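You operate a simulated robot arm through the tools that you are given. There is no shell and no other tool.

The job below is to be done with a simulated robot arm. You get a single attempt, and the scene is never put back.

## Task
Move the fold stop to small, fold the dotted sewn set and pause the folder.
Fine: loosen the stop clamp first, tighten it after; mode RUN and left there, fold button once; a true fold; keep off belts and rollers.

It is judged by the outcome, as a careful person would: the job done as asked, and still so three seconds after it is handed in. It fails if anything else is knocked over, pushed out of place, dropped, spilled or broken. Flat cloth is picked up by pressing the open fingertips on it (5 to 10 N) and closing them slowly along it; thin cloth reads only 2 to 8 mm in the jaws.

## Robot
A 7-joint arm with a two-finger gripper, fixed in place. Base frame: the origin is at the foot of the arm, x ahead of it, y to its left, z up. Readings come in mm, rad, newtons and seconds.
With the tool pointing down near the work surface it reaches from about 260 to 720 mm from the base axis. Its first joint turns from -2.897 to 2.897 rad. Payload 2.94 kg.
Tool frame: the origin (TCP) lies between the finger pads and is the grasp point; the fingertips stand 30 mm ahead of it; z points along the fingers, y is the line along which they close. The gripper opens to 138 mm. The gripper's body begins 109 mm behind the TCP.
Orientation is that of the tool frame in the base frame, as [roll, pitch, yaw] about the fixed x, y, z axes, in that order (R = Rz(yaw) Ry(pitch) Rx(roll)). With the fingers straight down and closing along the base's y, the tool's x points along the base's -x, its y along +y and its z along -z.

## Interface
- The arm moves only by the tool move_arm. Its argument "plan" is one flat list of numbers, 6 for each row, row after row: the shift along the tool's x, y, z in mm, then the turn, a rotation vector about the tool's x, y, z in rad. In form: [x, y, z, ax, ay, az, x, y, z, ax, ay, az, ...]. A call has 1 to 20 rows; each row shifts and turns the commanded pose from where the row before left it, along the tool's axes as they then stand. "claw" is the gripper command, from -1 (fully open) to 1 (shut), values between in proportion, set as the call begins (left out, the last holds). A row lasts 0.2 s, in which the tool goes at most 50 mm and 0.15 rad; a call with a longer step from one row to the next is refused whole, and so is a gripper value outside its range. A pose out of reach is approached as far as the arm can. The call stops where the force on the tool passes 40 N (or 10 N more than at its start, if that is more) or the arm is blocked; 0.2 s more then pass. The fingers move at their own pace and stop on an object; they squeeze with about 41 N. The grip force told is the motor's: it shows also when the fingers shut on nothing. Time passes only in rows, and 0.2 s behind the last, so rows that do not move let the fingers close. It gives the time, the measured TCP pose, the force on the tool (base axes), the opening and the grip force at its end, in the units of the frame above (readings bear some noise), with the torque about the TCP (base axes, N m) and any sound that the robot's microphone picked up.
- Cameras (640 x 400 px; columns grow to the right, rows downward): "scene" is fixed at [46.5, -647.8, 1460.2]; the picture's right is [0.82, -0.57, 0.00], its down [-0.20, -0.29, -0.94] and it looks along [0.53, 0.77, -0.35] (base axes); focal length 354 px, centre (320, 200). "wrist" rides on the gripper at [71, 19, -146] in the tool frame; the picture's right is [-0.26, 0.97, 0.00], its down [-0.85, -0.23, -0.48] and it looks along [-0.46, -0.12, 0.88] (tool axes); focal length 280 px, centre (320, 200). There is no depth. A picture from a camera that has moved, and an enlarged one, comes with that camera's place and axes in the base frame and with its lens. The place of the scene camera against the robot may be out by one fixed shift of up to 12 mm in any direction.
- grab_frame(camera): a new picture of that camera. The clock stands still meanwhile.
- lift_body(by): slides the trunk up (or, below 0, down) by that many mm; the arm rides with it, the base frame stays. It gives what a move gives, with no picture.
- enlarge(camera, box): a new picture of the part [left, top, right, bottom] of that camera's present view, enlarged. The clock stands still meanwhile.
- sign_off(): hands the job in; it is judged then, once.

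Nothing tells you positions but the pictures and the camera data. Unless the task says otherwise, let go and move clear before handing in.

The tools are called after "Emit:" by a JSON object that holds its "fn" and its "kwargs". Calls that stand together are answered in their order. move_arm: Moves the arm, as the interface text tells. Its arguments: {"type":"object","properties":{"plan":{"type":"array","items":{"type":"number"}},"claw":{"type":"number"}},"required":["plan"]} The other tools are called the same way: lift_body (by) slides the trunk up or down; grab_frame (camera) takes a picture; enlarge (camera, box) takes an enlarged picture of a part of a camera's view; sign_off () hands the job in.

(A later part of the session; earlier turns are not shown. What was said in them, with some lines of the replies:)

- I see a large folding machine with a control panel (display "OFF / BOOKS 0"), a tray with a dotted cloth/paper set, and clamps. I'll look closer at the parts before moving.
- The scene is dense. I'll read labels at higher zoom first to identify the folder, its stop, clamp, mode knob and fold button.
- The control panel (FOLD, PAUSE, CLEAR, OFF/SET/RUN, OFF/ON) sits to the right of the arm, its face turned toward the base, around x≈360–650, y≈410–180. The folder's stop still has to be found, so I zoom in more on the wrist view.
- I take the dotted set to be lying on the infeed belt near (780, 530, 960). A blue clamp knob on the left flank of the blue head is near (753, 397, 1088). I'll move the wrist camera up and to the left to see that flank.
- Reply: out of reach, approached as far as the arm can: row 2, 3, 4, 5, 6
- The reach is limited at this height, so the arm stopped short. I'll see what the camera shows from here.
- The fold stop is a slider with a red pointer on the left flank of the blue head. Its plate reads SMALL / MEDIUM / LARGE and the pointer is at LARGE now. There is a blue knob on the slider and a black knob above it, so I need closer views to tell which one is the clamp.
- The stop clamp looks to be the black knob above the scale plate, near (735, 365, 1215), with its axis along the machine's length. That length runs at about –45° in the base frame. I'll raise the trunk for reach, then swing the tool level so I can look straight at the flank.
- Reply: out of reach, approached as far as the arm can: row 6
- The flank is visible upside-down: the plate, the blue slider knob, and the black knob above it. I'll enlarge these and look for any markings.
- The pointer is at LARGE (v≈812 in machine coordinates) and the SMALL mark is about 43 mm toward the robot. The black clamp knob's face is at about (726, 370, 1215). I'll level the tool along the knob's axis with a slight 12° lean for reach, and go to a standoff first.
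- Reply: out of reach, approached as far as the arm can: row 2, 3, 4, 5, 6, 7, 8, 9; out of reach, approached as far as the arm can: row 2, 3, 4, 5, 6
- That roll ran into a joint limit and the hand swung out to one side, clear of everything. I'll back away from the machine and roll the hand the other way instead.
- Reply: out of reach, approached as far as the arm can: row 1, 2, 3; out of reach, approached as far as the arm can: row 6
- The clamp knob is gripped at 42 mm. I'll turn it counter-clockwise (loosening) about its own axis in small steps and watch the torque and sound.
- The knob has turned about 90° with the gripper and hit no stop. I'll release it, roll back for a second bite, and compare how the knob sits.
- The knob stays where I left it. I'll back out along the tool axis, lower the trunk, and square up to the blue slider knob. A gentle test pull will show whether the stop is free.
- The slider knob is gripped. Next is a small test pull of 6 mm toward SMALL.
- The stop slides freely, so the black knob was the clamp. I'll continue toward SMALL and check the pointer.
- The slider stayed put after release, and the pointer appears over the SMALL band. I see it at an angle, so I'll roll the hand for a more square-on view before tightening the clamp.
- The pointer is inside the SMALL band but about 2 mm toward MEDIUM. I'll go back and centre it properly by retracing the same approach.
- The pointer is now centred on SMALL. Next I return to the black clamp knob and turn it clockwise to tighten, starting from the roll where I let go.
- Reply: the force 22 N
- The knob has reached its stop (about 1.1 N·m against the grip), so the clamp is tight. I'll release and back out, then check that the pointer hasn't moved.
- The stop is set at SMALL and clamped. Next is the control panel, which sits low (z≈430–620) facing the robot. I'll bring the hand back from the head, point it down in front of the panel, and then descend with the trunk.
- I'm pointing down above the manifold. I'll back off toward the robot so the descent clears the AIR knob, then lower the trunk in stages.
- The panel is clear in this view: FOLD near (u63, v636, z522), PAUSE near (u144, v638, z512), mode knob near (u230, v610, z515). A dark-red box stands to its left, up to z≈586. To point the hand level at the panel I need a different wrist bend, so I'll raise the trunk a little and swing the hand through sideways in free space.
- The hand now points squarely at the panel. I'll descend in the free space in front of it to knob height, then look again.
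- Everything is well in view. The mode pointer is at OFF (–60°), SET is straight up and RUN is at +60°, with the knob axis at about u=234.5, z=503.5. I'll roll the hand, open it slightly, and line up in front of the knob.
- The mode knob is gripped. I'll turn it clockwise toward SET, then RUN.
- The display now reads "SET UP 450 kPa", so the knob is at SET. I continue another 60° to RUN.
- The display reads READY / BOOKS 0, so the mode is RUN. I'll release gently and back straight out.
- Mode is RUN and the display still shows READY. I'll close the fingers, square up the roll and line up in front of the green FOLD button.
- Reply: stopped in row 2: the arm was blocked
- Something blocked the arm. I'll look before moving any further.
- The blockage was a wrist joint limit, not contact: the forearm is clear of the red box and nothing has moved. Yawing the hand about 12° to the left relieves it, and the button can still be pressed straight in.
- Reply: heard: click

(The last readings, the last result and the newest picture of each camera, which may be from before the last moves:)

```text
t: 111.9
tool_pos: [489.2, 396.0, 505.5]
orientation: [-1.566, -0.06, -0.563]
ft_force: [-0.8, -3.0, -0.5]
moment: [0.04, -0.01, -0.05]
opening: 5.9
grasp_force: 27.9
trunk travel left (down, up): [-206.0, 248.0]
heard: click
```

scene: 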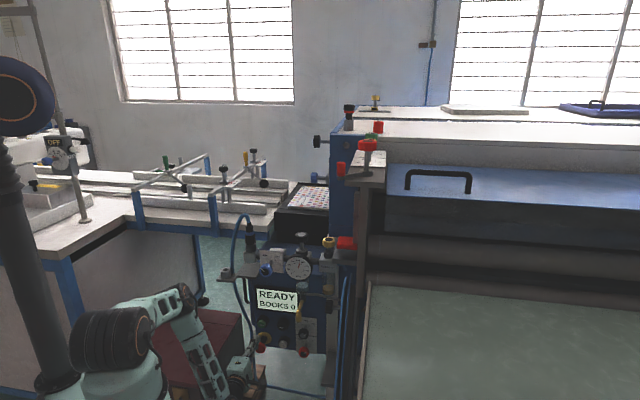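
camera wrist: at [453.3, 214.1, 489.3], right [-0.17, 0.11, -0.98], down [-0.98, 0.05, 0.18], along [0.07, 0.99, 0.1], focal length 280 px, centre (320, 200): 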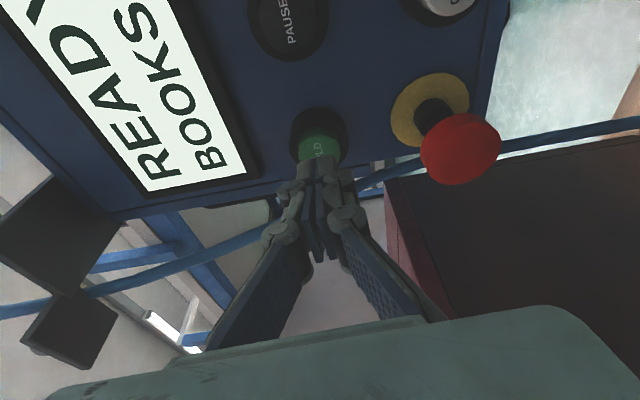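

A click was heard, so FOLD has registered. I'll withdraw straight back at once so it is pressed only once, and watch the display.

Emit:
{"fn": "move_arm", "kwargs": {"plan": [-2.2, 0, -9.8, 0, 0, 0, -4.4, 0, -19.5, 0, 0, 0, -4.4, 0, -19.5, 0, 0, 0]}}

Emit:
{"fn": "enlarge", "kwargs": {"camera": "scene", "box": [220, 160, 380, 380]}}

```text
t: 112.7
tool_pos: [453.5, 360.2, 505.9]
orientation: [-1.564, -0.059, -0.562]
ft_force: [0.6, -0.5, -0.1]
moment: [-0.03, 0.02, 0.0]
opening: 0.0
grasp_force: 28.2
trunk travel left (down, up): [-206.0, 248.0]
```

```text
1.82 times, centred on (300, 270) of scene
camera zoom: at [46.5, -647.8, 1460.2], right [0.82, -0.57, 0.0], down [-0.2, -0.29, -0.94], along [0.53, 0.77, -0.35], focal length 644 px, centre (356, 73)
```

zoom: 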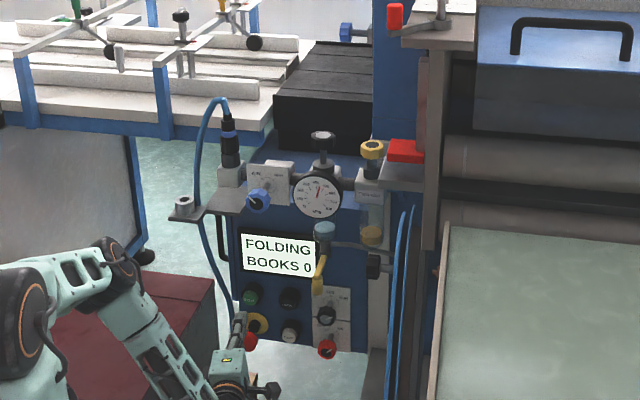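

The display reads FOLDING and the set has been drawn in. While it runs, I'll move across in front of PAUSE without touching anything.

Emit:
{"fn": "move_arm", "kwargs": {"plan": [27, 0, -6, 0, 0, 0, 27, 0, -6, 0, 0, 0, 26, 0, -6, 0, 0, 0, 0, 0, 0, 0, 0, 0, 0, 0, 0, 0, 0, 0]}}

Emit:
{"fn": "enlarge", "kwargs": {"camera": "scene", "box": [220, 280, 320, 380]}}

Emit:
{"fn": "grab_frame", "kwargs": {"camera": "wrist"}}

```text
t: 113.9
tool_pos: [509.7, 305.6, 518.6]
orientation: [-1.566, -0.061, -0.567]
ft_force: [-0.4, 0.0, 0.0]
moment: [-0.02, 0.02, 0.0]
opening: 0.0
grasp_force: 28.1
out of reach, approached as far as the arm can: row 3
trunk travel left (down, up): [-206.0, 248.0]
```

```text
4.00 times, centred on (270, 330) of scene
camera zoom: at [46.5, -647.8, 1460.2], right [0.82, -0.57, 0.0], down [-0.2, -0.29, -0.94], along [0.53, 0.77, -0.35], focal length 1416 px, centre (520, -320)
```

zoom: 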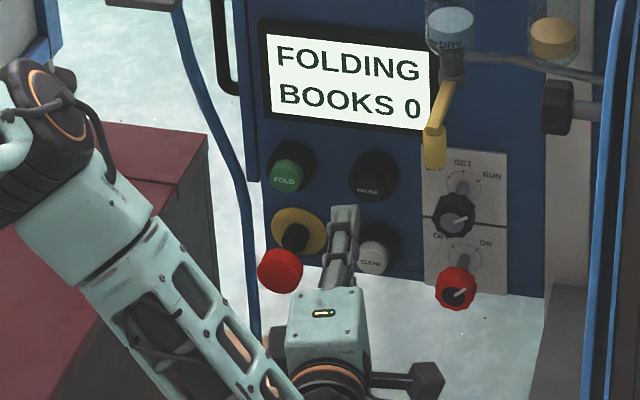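

```text
taken
camera wrist: at [491.7, 143.5, 502.3], right [-0.17, 0.11, -0.98], down [-0.98, 0.06, 0.18], along [0.08, 0.99, 0.1], focal length 280 px, centre (320, 200)
```

wrist: 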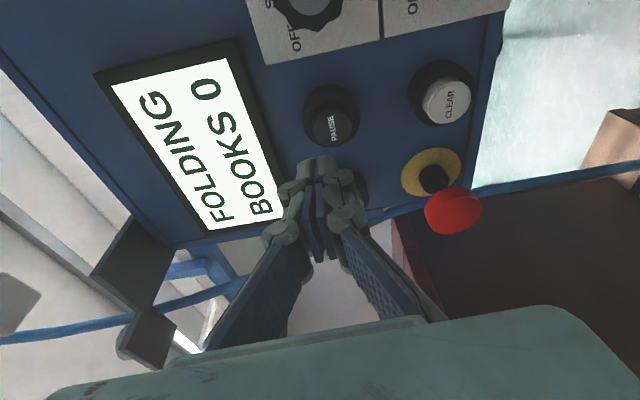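

Emit:
{"fn": "move_arm", "kwargs": {"plan": [0, 0, 0, 0, 0.07, 0, 0, 0, 0, 0, 0.07, 0, 0, 0, 0, 0, 0.07, 0, 0, 0, 0, 0, 0, 0, 0, 0, 0, 0, 0, 0]}}

Emit:
{"fn": "grab_frame", "kwargs": {"camera": "wrist"}}

Emit:
{"fn": "enlarge", "kwargs": {"camera": "scene", "box": [220, 280, 320, 380]}}

```text
t: 115.1
tool_pos: [507.9, 304.9, 518.2]
orientation: [-1.552, -0.056, -0.773]
ft_force: [0.2, 0.9, -0.1]
moment: [0.01, -0.01, 0.01]
opening: 0.0
grasp_force: 28.6
trunk travel left (down, up): [-206.0, 248.0]
```

```text
taken
camera wrist: at [459.6, 151.3, 500.5], right [-0.13, 0.16, -0.98], down [-0.95, 0.26, 0.17], along [0.28, 0.95, 0.12], focal length 280 px, centre (320, 200)
```

wrist: 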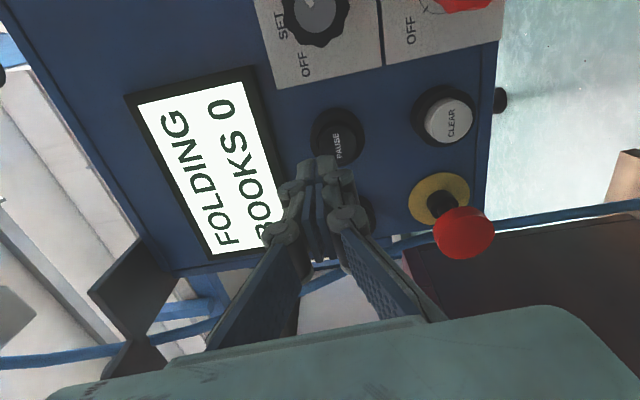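

```text
4.00 times, centred on (270, 330) of scene
camera zoom: at [46.5, -647.8, 1460.2], right [0.82, -0.57, 0.0], down [-0.2, -0.29, -0.94], along [0.53, 0.77, -0.35], focal length 1416 px, centre (520, -320)
```

zoom: 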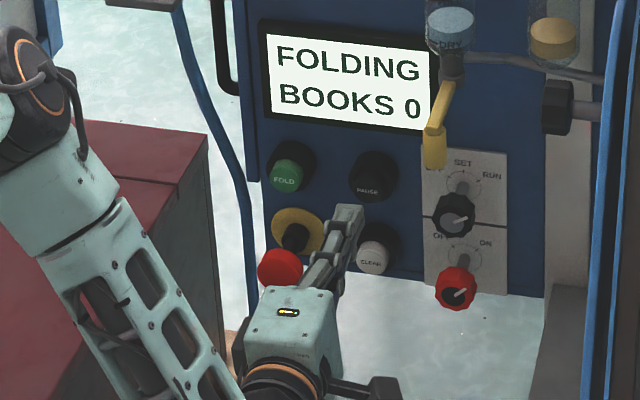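

Emit:
{"fn": "move_arm", "kwargs": {"plan": [0.7, 6.2, 12, 0, 0, 0, 0.6, 6.1, 12, 0, 0, 0, 0, 0, 8, 0, 0, 0, 0, 0, 0, 0, 0, 0, 0, 0, 0, 0, 0, 0]}}

Emit:
{"fn": "grab_frame", "kwargs": {"camera": "wrist"}}

Emit:
{"fn": "enlarge", "kwargs": {"camera": "scene", "box": [220, 160, 380, 380]}}

```text
t: 116.3
tool_pos: [533.4, 327.6, 508.5]
orientation: [-1.55, -0.057, -0.774]
ft_force: [0.4, -0.1, -0.3]
moment: [0.01, 0.0, -0.03]
opening: 0.1
grasp_force: 28.0
trunk travel left (down, up): [-206.0, 248.0]
```

```text
taken
camera wrist: at [483.5, 173.0, 490.0], right [-0.13, 0.16, -0.98], down [-0.95, 0.26, 0.17], along [0.28, 0.95, 0.12], focal length 280 px, centre (320, 200)
```

wrist: 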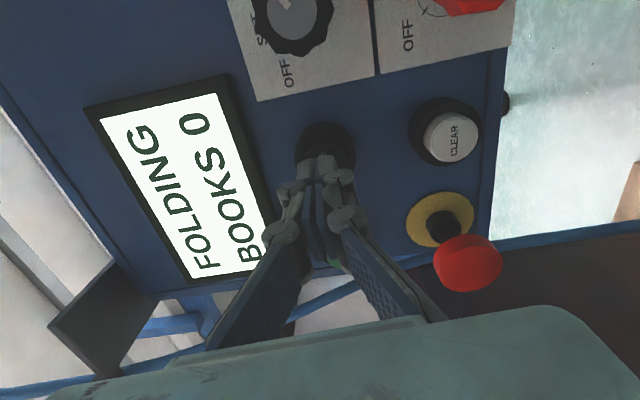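

```text
1.82 times, centred on (300, 270) of scene
camera zoom: at [46.5, -647.8, 1460.2], right [0.82, -0.57, 0.0], down [-0.2, -0.29, -0.94], along [0.53, 0.77, -0.35], focal length 644 px, centre (356, 73)
```

zoom: 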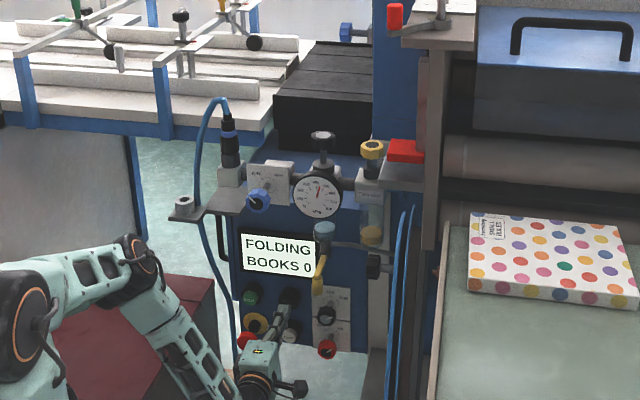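

The folded dotted set has come out onto the delivery table. I'll wait for the machine to finish the cycle before pausing.

Emit:
{"fn": "move_arm", "kwargs": {"plan": [0, 0, 0, 0, 0, 0, 0, 0, 0, 0, 0, 0, 0, 0, 0, 0, 0, 0, 0, 0, 0, 0, 0, 0, 0, 0, 0, 0, 0, 0]}}

Emit:
{"fn": "enlarge", "kwargs": {"camera": "scene", "box": [240, 200, 440, 380]}}

```text
t: 117.5
tool_pos: [532.7, 326.1, 507.9]
orientation: [-1.551, -0.059, -0.772]
ft_force: [-0.1, 0.2, 0.0]
moment: [-0.02, 0.01, -0.04]
opening: 0.0
grasp_force: 28.3
trunk travel left (down, up): [-206.0, 248.0]
```

```text
2.22 times, centred on (340, 290) of scene
camera zoom: at [46.5, -647.8, 1460.2], right [0.82, -0.57, 0.0], down [-0.2, -0.29, -0.94], along [0.53, 0.77, -0.35], focal length 787 px, centre (276, 0)
```

zoom: 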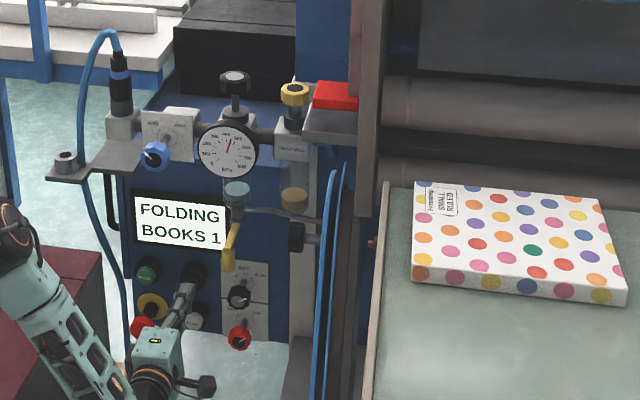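

Emit:
{"fn": "move_arm", "kwargs": {"plan": [0, 0, 0, 0, 0, 0, 0, 0, 0, 0, 0, 0, 0, 0, 0, 0, 0, 0, 0, 0, 0, 0, 0, 0, 0, 0, 0, 0, 0, 0]}}

Emit:
{"fn": "enlarge", "kwargs": {"camera": "scene", "box": [240, 200, 440, 380]}}

Emit:
{"fn": "enlarge", "kwargs": {"camera": "wrist", "box": [270, 90, 400, 200]}}

```text
t: 118.7
tool_pos: [531.6, 328.7, 508.4]
orientation: [-1.552, -0.058, -0.773]
ft_force: [0.4, 0.0, -0.5]
moment: [-0.01, -0.04, 0.01]
opening: 0.2
grasp_force: 28.7
trunk travel left (down, up): [-206.0, 248.0]
```

```text
2.22 times, centred on (340, 290) of scene
camera zoom: at [46.5, -647.8, 1460.2], right [0.82, -0.57, 0.0], down [-0.2, -0.29, -0.94], along [0.53, 0.77, -0.35], focal length 787 px, centre (276, 0)
```

zoom: 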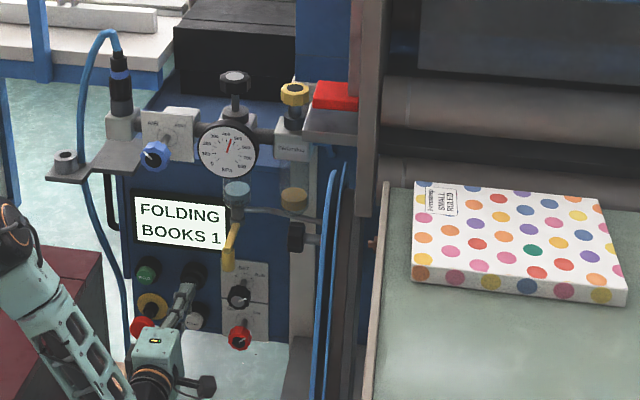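

```text
3.64 times, centred on (335, 145) of wrist
camera zoom: at [483.4, 172.9, 490.0], right [-0.13, 0.16, -0.98], down [-0.95, 0.26, 0.17], along [0.28, 0.95, 0.12], focal length 1020 px, centre (266, 400)
```

zoom: 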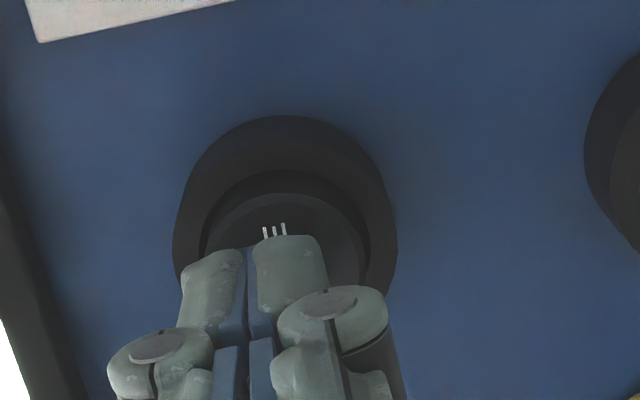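

Count is 1 and the folder is still running, so now I press PAUSE with small forward steps.

Emit:
{"fn": "move_arm", "kwargs": {"plan": [1.5, 4, 0, 0, 0, 0, 0, 0, 4, 0, 0, 0, 0, 0, 3, 0, 0, 0]}}

Emit:
{"fn": "move_arm", "kwargs": {"plan": [0, 0, 1.5, 0, 0, 0, 0, 0, 1.5, 0, 0, 0]}}

```text
t: 119.5
tool_pos: [538.8, 331.7, 503.9]
orientation: [-1.551, -0.057, -0.773]
ft_force: [-0.1, -0.5, 0.1]
moment: [-0.03, 0.0, 0.0]
opening: 0.0
grasp_force: 28.5
trunk travel left (down, up): [-206.0, 248.0]
```

```text
t: 120.1
tool_pos: [542.2, 333.4, 503.8]
orientation: [-1.552, -0.057, -0.773]
ft_force: [-0.5, 0.0, 0.6]
moment: [0.0, 0.02, -0.02]
opening: 0.0
grasp_force: 28.1
trunk travel left (down, up): [-206.0, 248.0]
```

Emit:
{"fn": "move_arm", "kwargs": {"plan": [0, 0, 1.5, 0, 0, 0, 0, 0, 1.5, 0, 0, 0]}}

```text
t: 120.7
tool_pos: [543.6, 336.5, 503.0]
orientation: [-1.552, -0.058, -0.773]
ft_force: [-1.4, -0.6, 0.3]
moment: [0.01, -0.02, 0.0]
opening: 0.2
grasp_force: 27.8
trunk travel left (down, up): [-206.0, 248.0]
```

Emit:
{"fn": "move_arm", "kwargs": {"plan": [0, 0, 1.5, 0, 0, 0, 0, 0, 1.5, 0, 0, 0]}}

```text
t: 121.3
tool_pos: [544.9, 337.6, 503.2]
orientation: [-1.552, -0.058, -0.774]
ft_force: [-2.8, -1.4, -1.2]
moment: [0.02, 0.03, 0.0]
opening: 6.0
grasp_force: 28.2
trunk travel left (down, up): [-206.0, 248.0]
```

Emit:
{"fn": "move_arm", "kwargs": {"plan": [0, 0, 1.5, 0, 0, 0]}}

```text
t: 121.7
tool_pos: [547.4, 339.1, 503.6]
orientation: [-1.552, -0.058, -0.773]
ft_force: [-2.5, -1.8, -1.3]
moment: [0.0, 0.03, 0.01]
opening: 5.9
grasp_force: 28.2
trunk travel left (down, up): [-206.0, 248.0]
```

Emit:
{"fn": "move_arm", "kwargs": {"plan": [0, 0, 1.5, 0, 0, 0]}}

```text
t: 122.1
tool_pos: [547.7, 338.9, 503.0]
orientation: [-1.551, -0.058, -0.775]
ft_force: [-1.5, -1.6, -1.7]
moment: [0.0, 0.02, -0.05]
opening: 5.8
grasp_force: 27.8
trunk travel left (down, up): [-206.0, 248.0]
heard: click
```

Click heard. I withdraw and check the display.

Emit:
{"fn": "move_arm", "kwargs": {"plan": [0, 0, -10, 0, 0, 0, 0, 0, -20, 0, 0, 0, 0, 0, -25, 0, 0, 0, 0, 0, -25, 0, 0, 0]}}

Emit:
{"fn": "enlarge", "kwargs": {"camera": "scene", "box": [240, 200, 440, 380]}}

Emit:
{"fn": "grab_frame", "kwargs": {"camera": "wrist"}}

```text
t: 123.1
tool_pos: [492.2, 283.8, 500.3]
orientation: [-1.552, -0.057, -0.772]
ft_force: [0.0, 0.3, 0.0]
moment: [0.0, 0.01, 0.03]
opening: 0.2
grasp_force: 28.4
trunk travel left (down, up): [-206.0, 248.0]
```

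```text
2.22 times, centred on (340, 290) of scene
camera zoom: at [46.5, -647.8, 1460.2], right [0.82, -0.57, 0.0], down [-0.2, -0.29, -0.94], along [0.53, 0.77, -0.35], focal length 787 px, centre (276, 0)
```

zoom: 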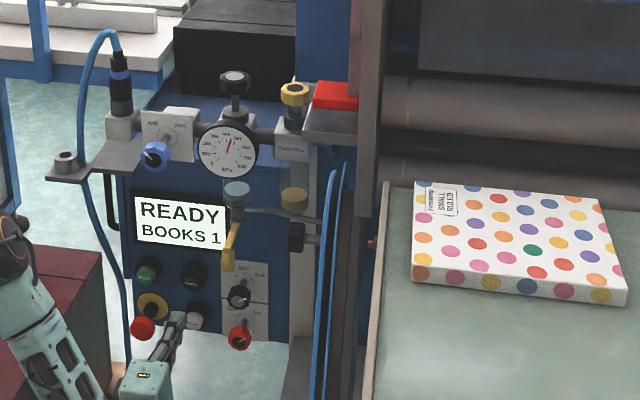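

```text
taken
camera wrist: at [442.5, 128.7, 483.5], right [-0.13, 0.16, -0.98], down [-0.95, 0.26, 0.17], along [0.28, 0.95, 0.11], focal length 280 px, centre (320, 200)
```

wrist: 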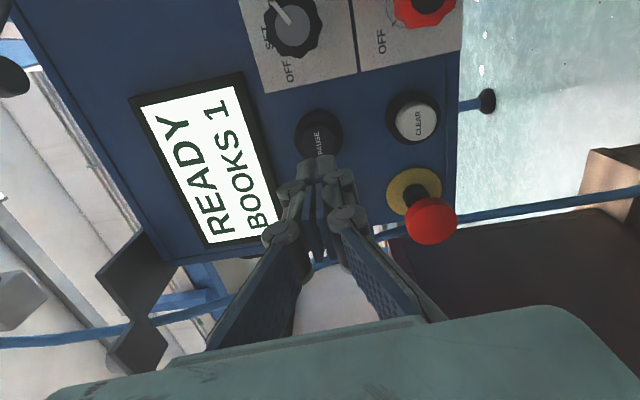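

The display now shows READY / BOOKS 1: the folder is stopped, mode is still RUN, and one set has been counted. I'll check the folded set and the rest of the scene closely.

Emit:
{"fn": "enlarge", "kwargs": {"camera": "scene", "box": [360, 270, 460, 350]}}

Emit:
{"fn": "enlarge", "kwargs": {"camera": "scene", "box": [250, 280, 330, 370]}}

Emit:
{"fn": "grab_frame", "kwargs": {"camera": "scene"}}

```text
5.00 times, centred on (410, 310) of scene
camera zoom: at [46.5, -647.8, 1460.2], right [0.82, -0.57, 0.0], down [-0.2, -0.29, -0.94], along [0.53, 0.77, -0.35], focal length 1770 px, centre (-130, -350)
```

zoom: 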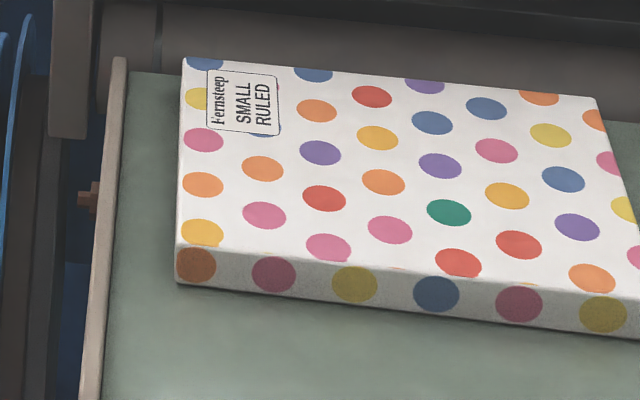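

```text
4.44 times, centred on (290, 325) of scene
camera zoom: at [46.5, -647.8, 1460.2], right [0.82, -0.57, 0.0], down [-0.2, -0.29, -0.94], along [0.53, 0.77, -0.35], focal length 1574 px, centre (453, -356)
```

zoom: 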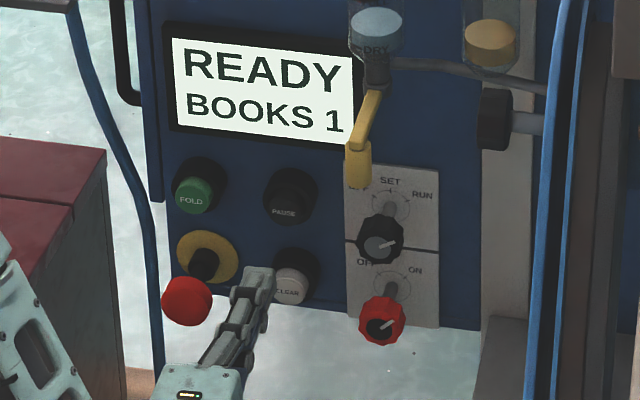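

```text
taken
```

scene: 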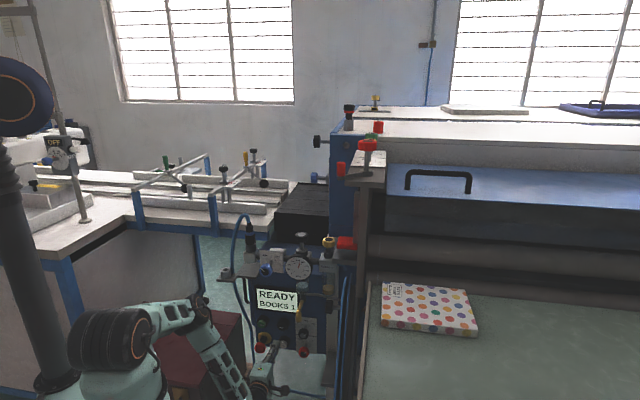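

Emit:
{"fn": "move_arm", "kwargs": {"plan": [0, 0, -20, 0, 0, 0, 0, 0, -20, 0, 0, 0, 0, 0, 0, 0, 0, 0, 0, 0, 0, 0, 0, 0, 0, 0, 0, 0, 0, 0]}}

Emit:
{"fn": "enlarge", "kwargs": {"camera": "scene", "box": [220, 120, 480, 380]}}

```text
t: 124.3
tool_pos: [463.3, 252.9, 501.6]
orientation: [-1.552, -0.058, -0.772]
ft_force: [-0.2, 0.1, 0.1]
moment: [-0.02, -0.05, 0.02]
opening: 0.1
grasp_force: 28.2
trunk travel left (down, up): [-206.0, 248.0]
```

```text
1.54 times, centred on (350, 250) of scene
camera zoom: at [46.5, -647.8, 1460.2], right [0.82, -0.57, 0.0], down [-0.2, -0.29, -0.94], along [0.53, 0.77, -0.35], focal length 545 px, centre (274, 123)
```

zoom: 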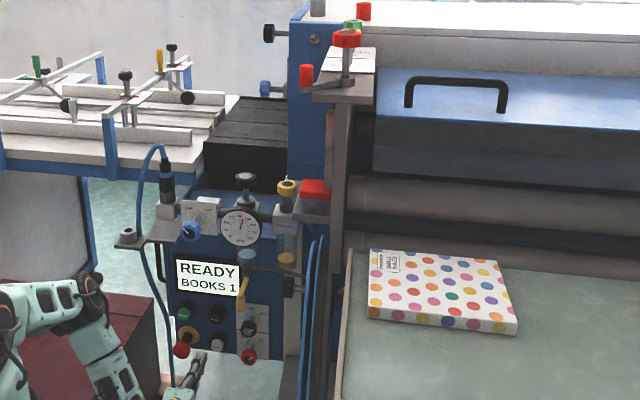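

Everything is settled: the stop is at SMALL with its clamp tight, and the folded set lies square on the delivery table. The mode is RUN, the folder is stopped with BOOKS 1, and the arm is clear of the panel. I'm handing the job in.

Emit:
{"fn": "sign_off", "kwargs": {}}

```text
The job is handed in.
```

The job is handed in. The dotted sewn set was folded once and now lies on the delivery table, looking square in the camera view.

- **Fold stop:** it is at SMALL, with the pointer centred on the green mark. I loosened the black clamp knob first and turned it back until it stopped. I didn't look at the pointer again after tightening.
- **Machine state:** the mode knob is at RUN and was left there. I pressed FOLD once and the count went from 0 to 1.
- **Pause:** I pressed PAUSE once after the count reached 1. The display went from FOLDING to READY / BOOKS 1. It never showed the word "paused", so I took READY as the paused state.
- **Contact:** the arm touched only the two knobs on the head, the mode knob, FOLD and PAUSE. It stayed off the belts and rollers, and nothing else looked moved in the last pictures. Twice it reached a joint limit, and once the hand swung aside in open space without hitting anything.
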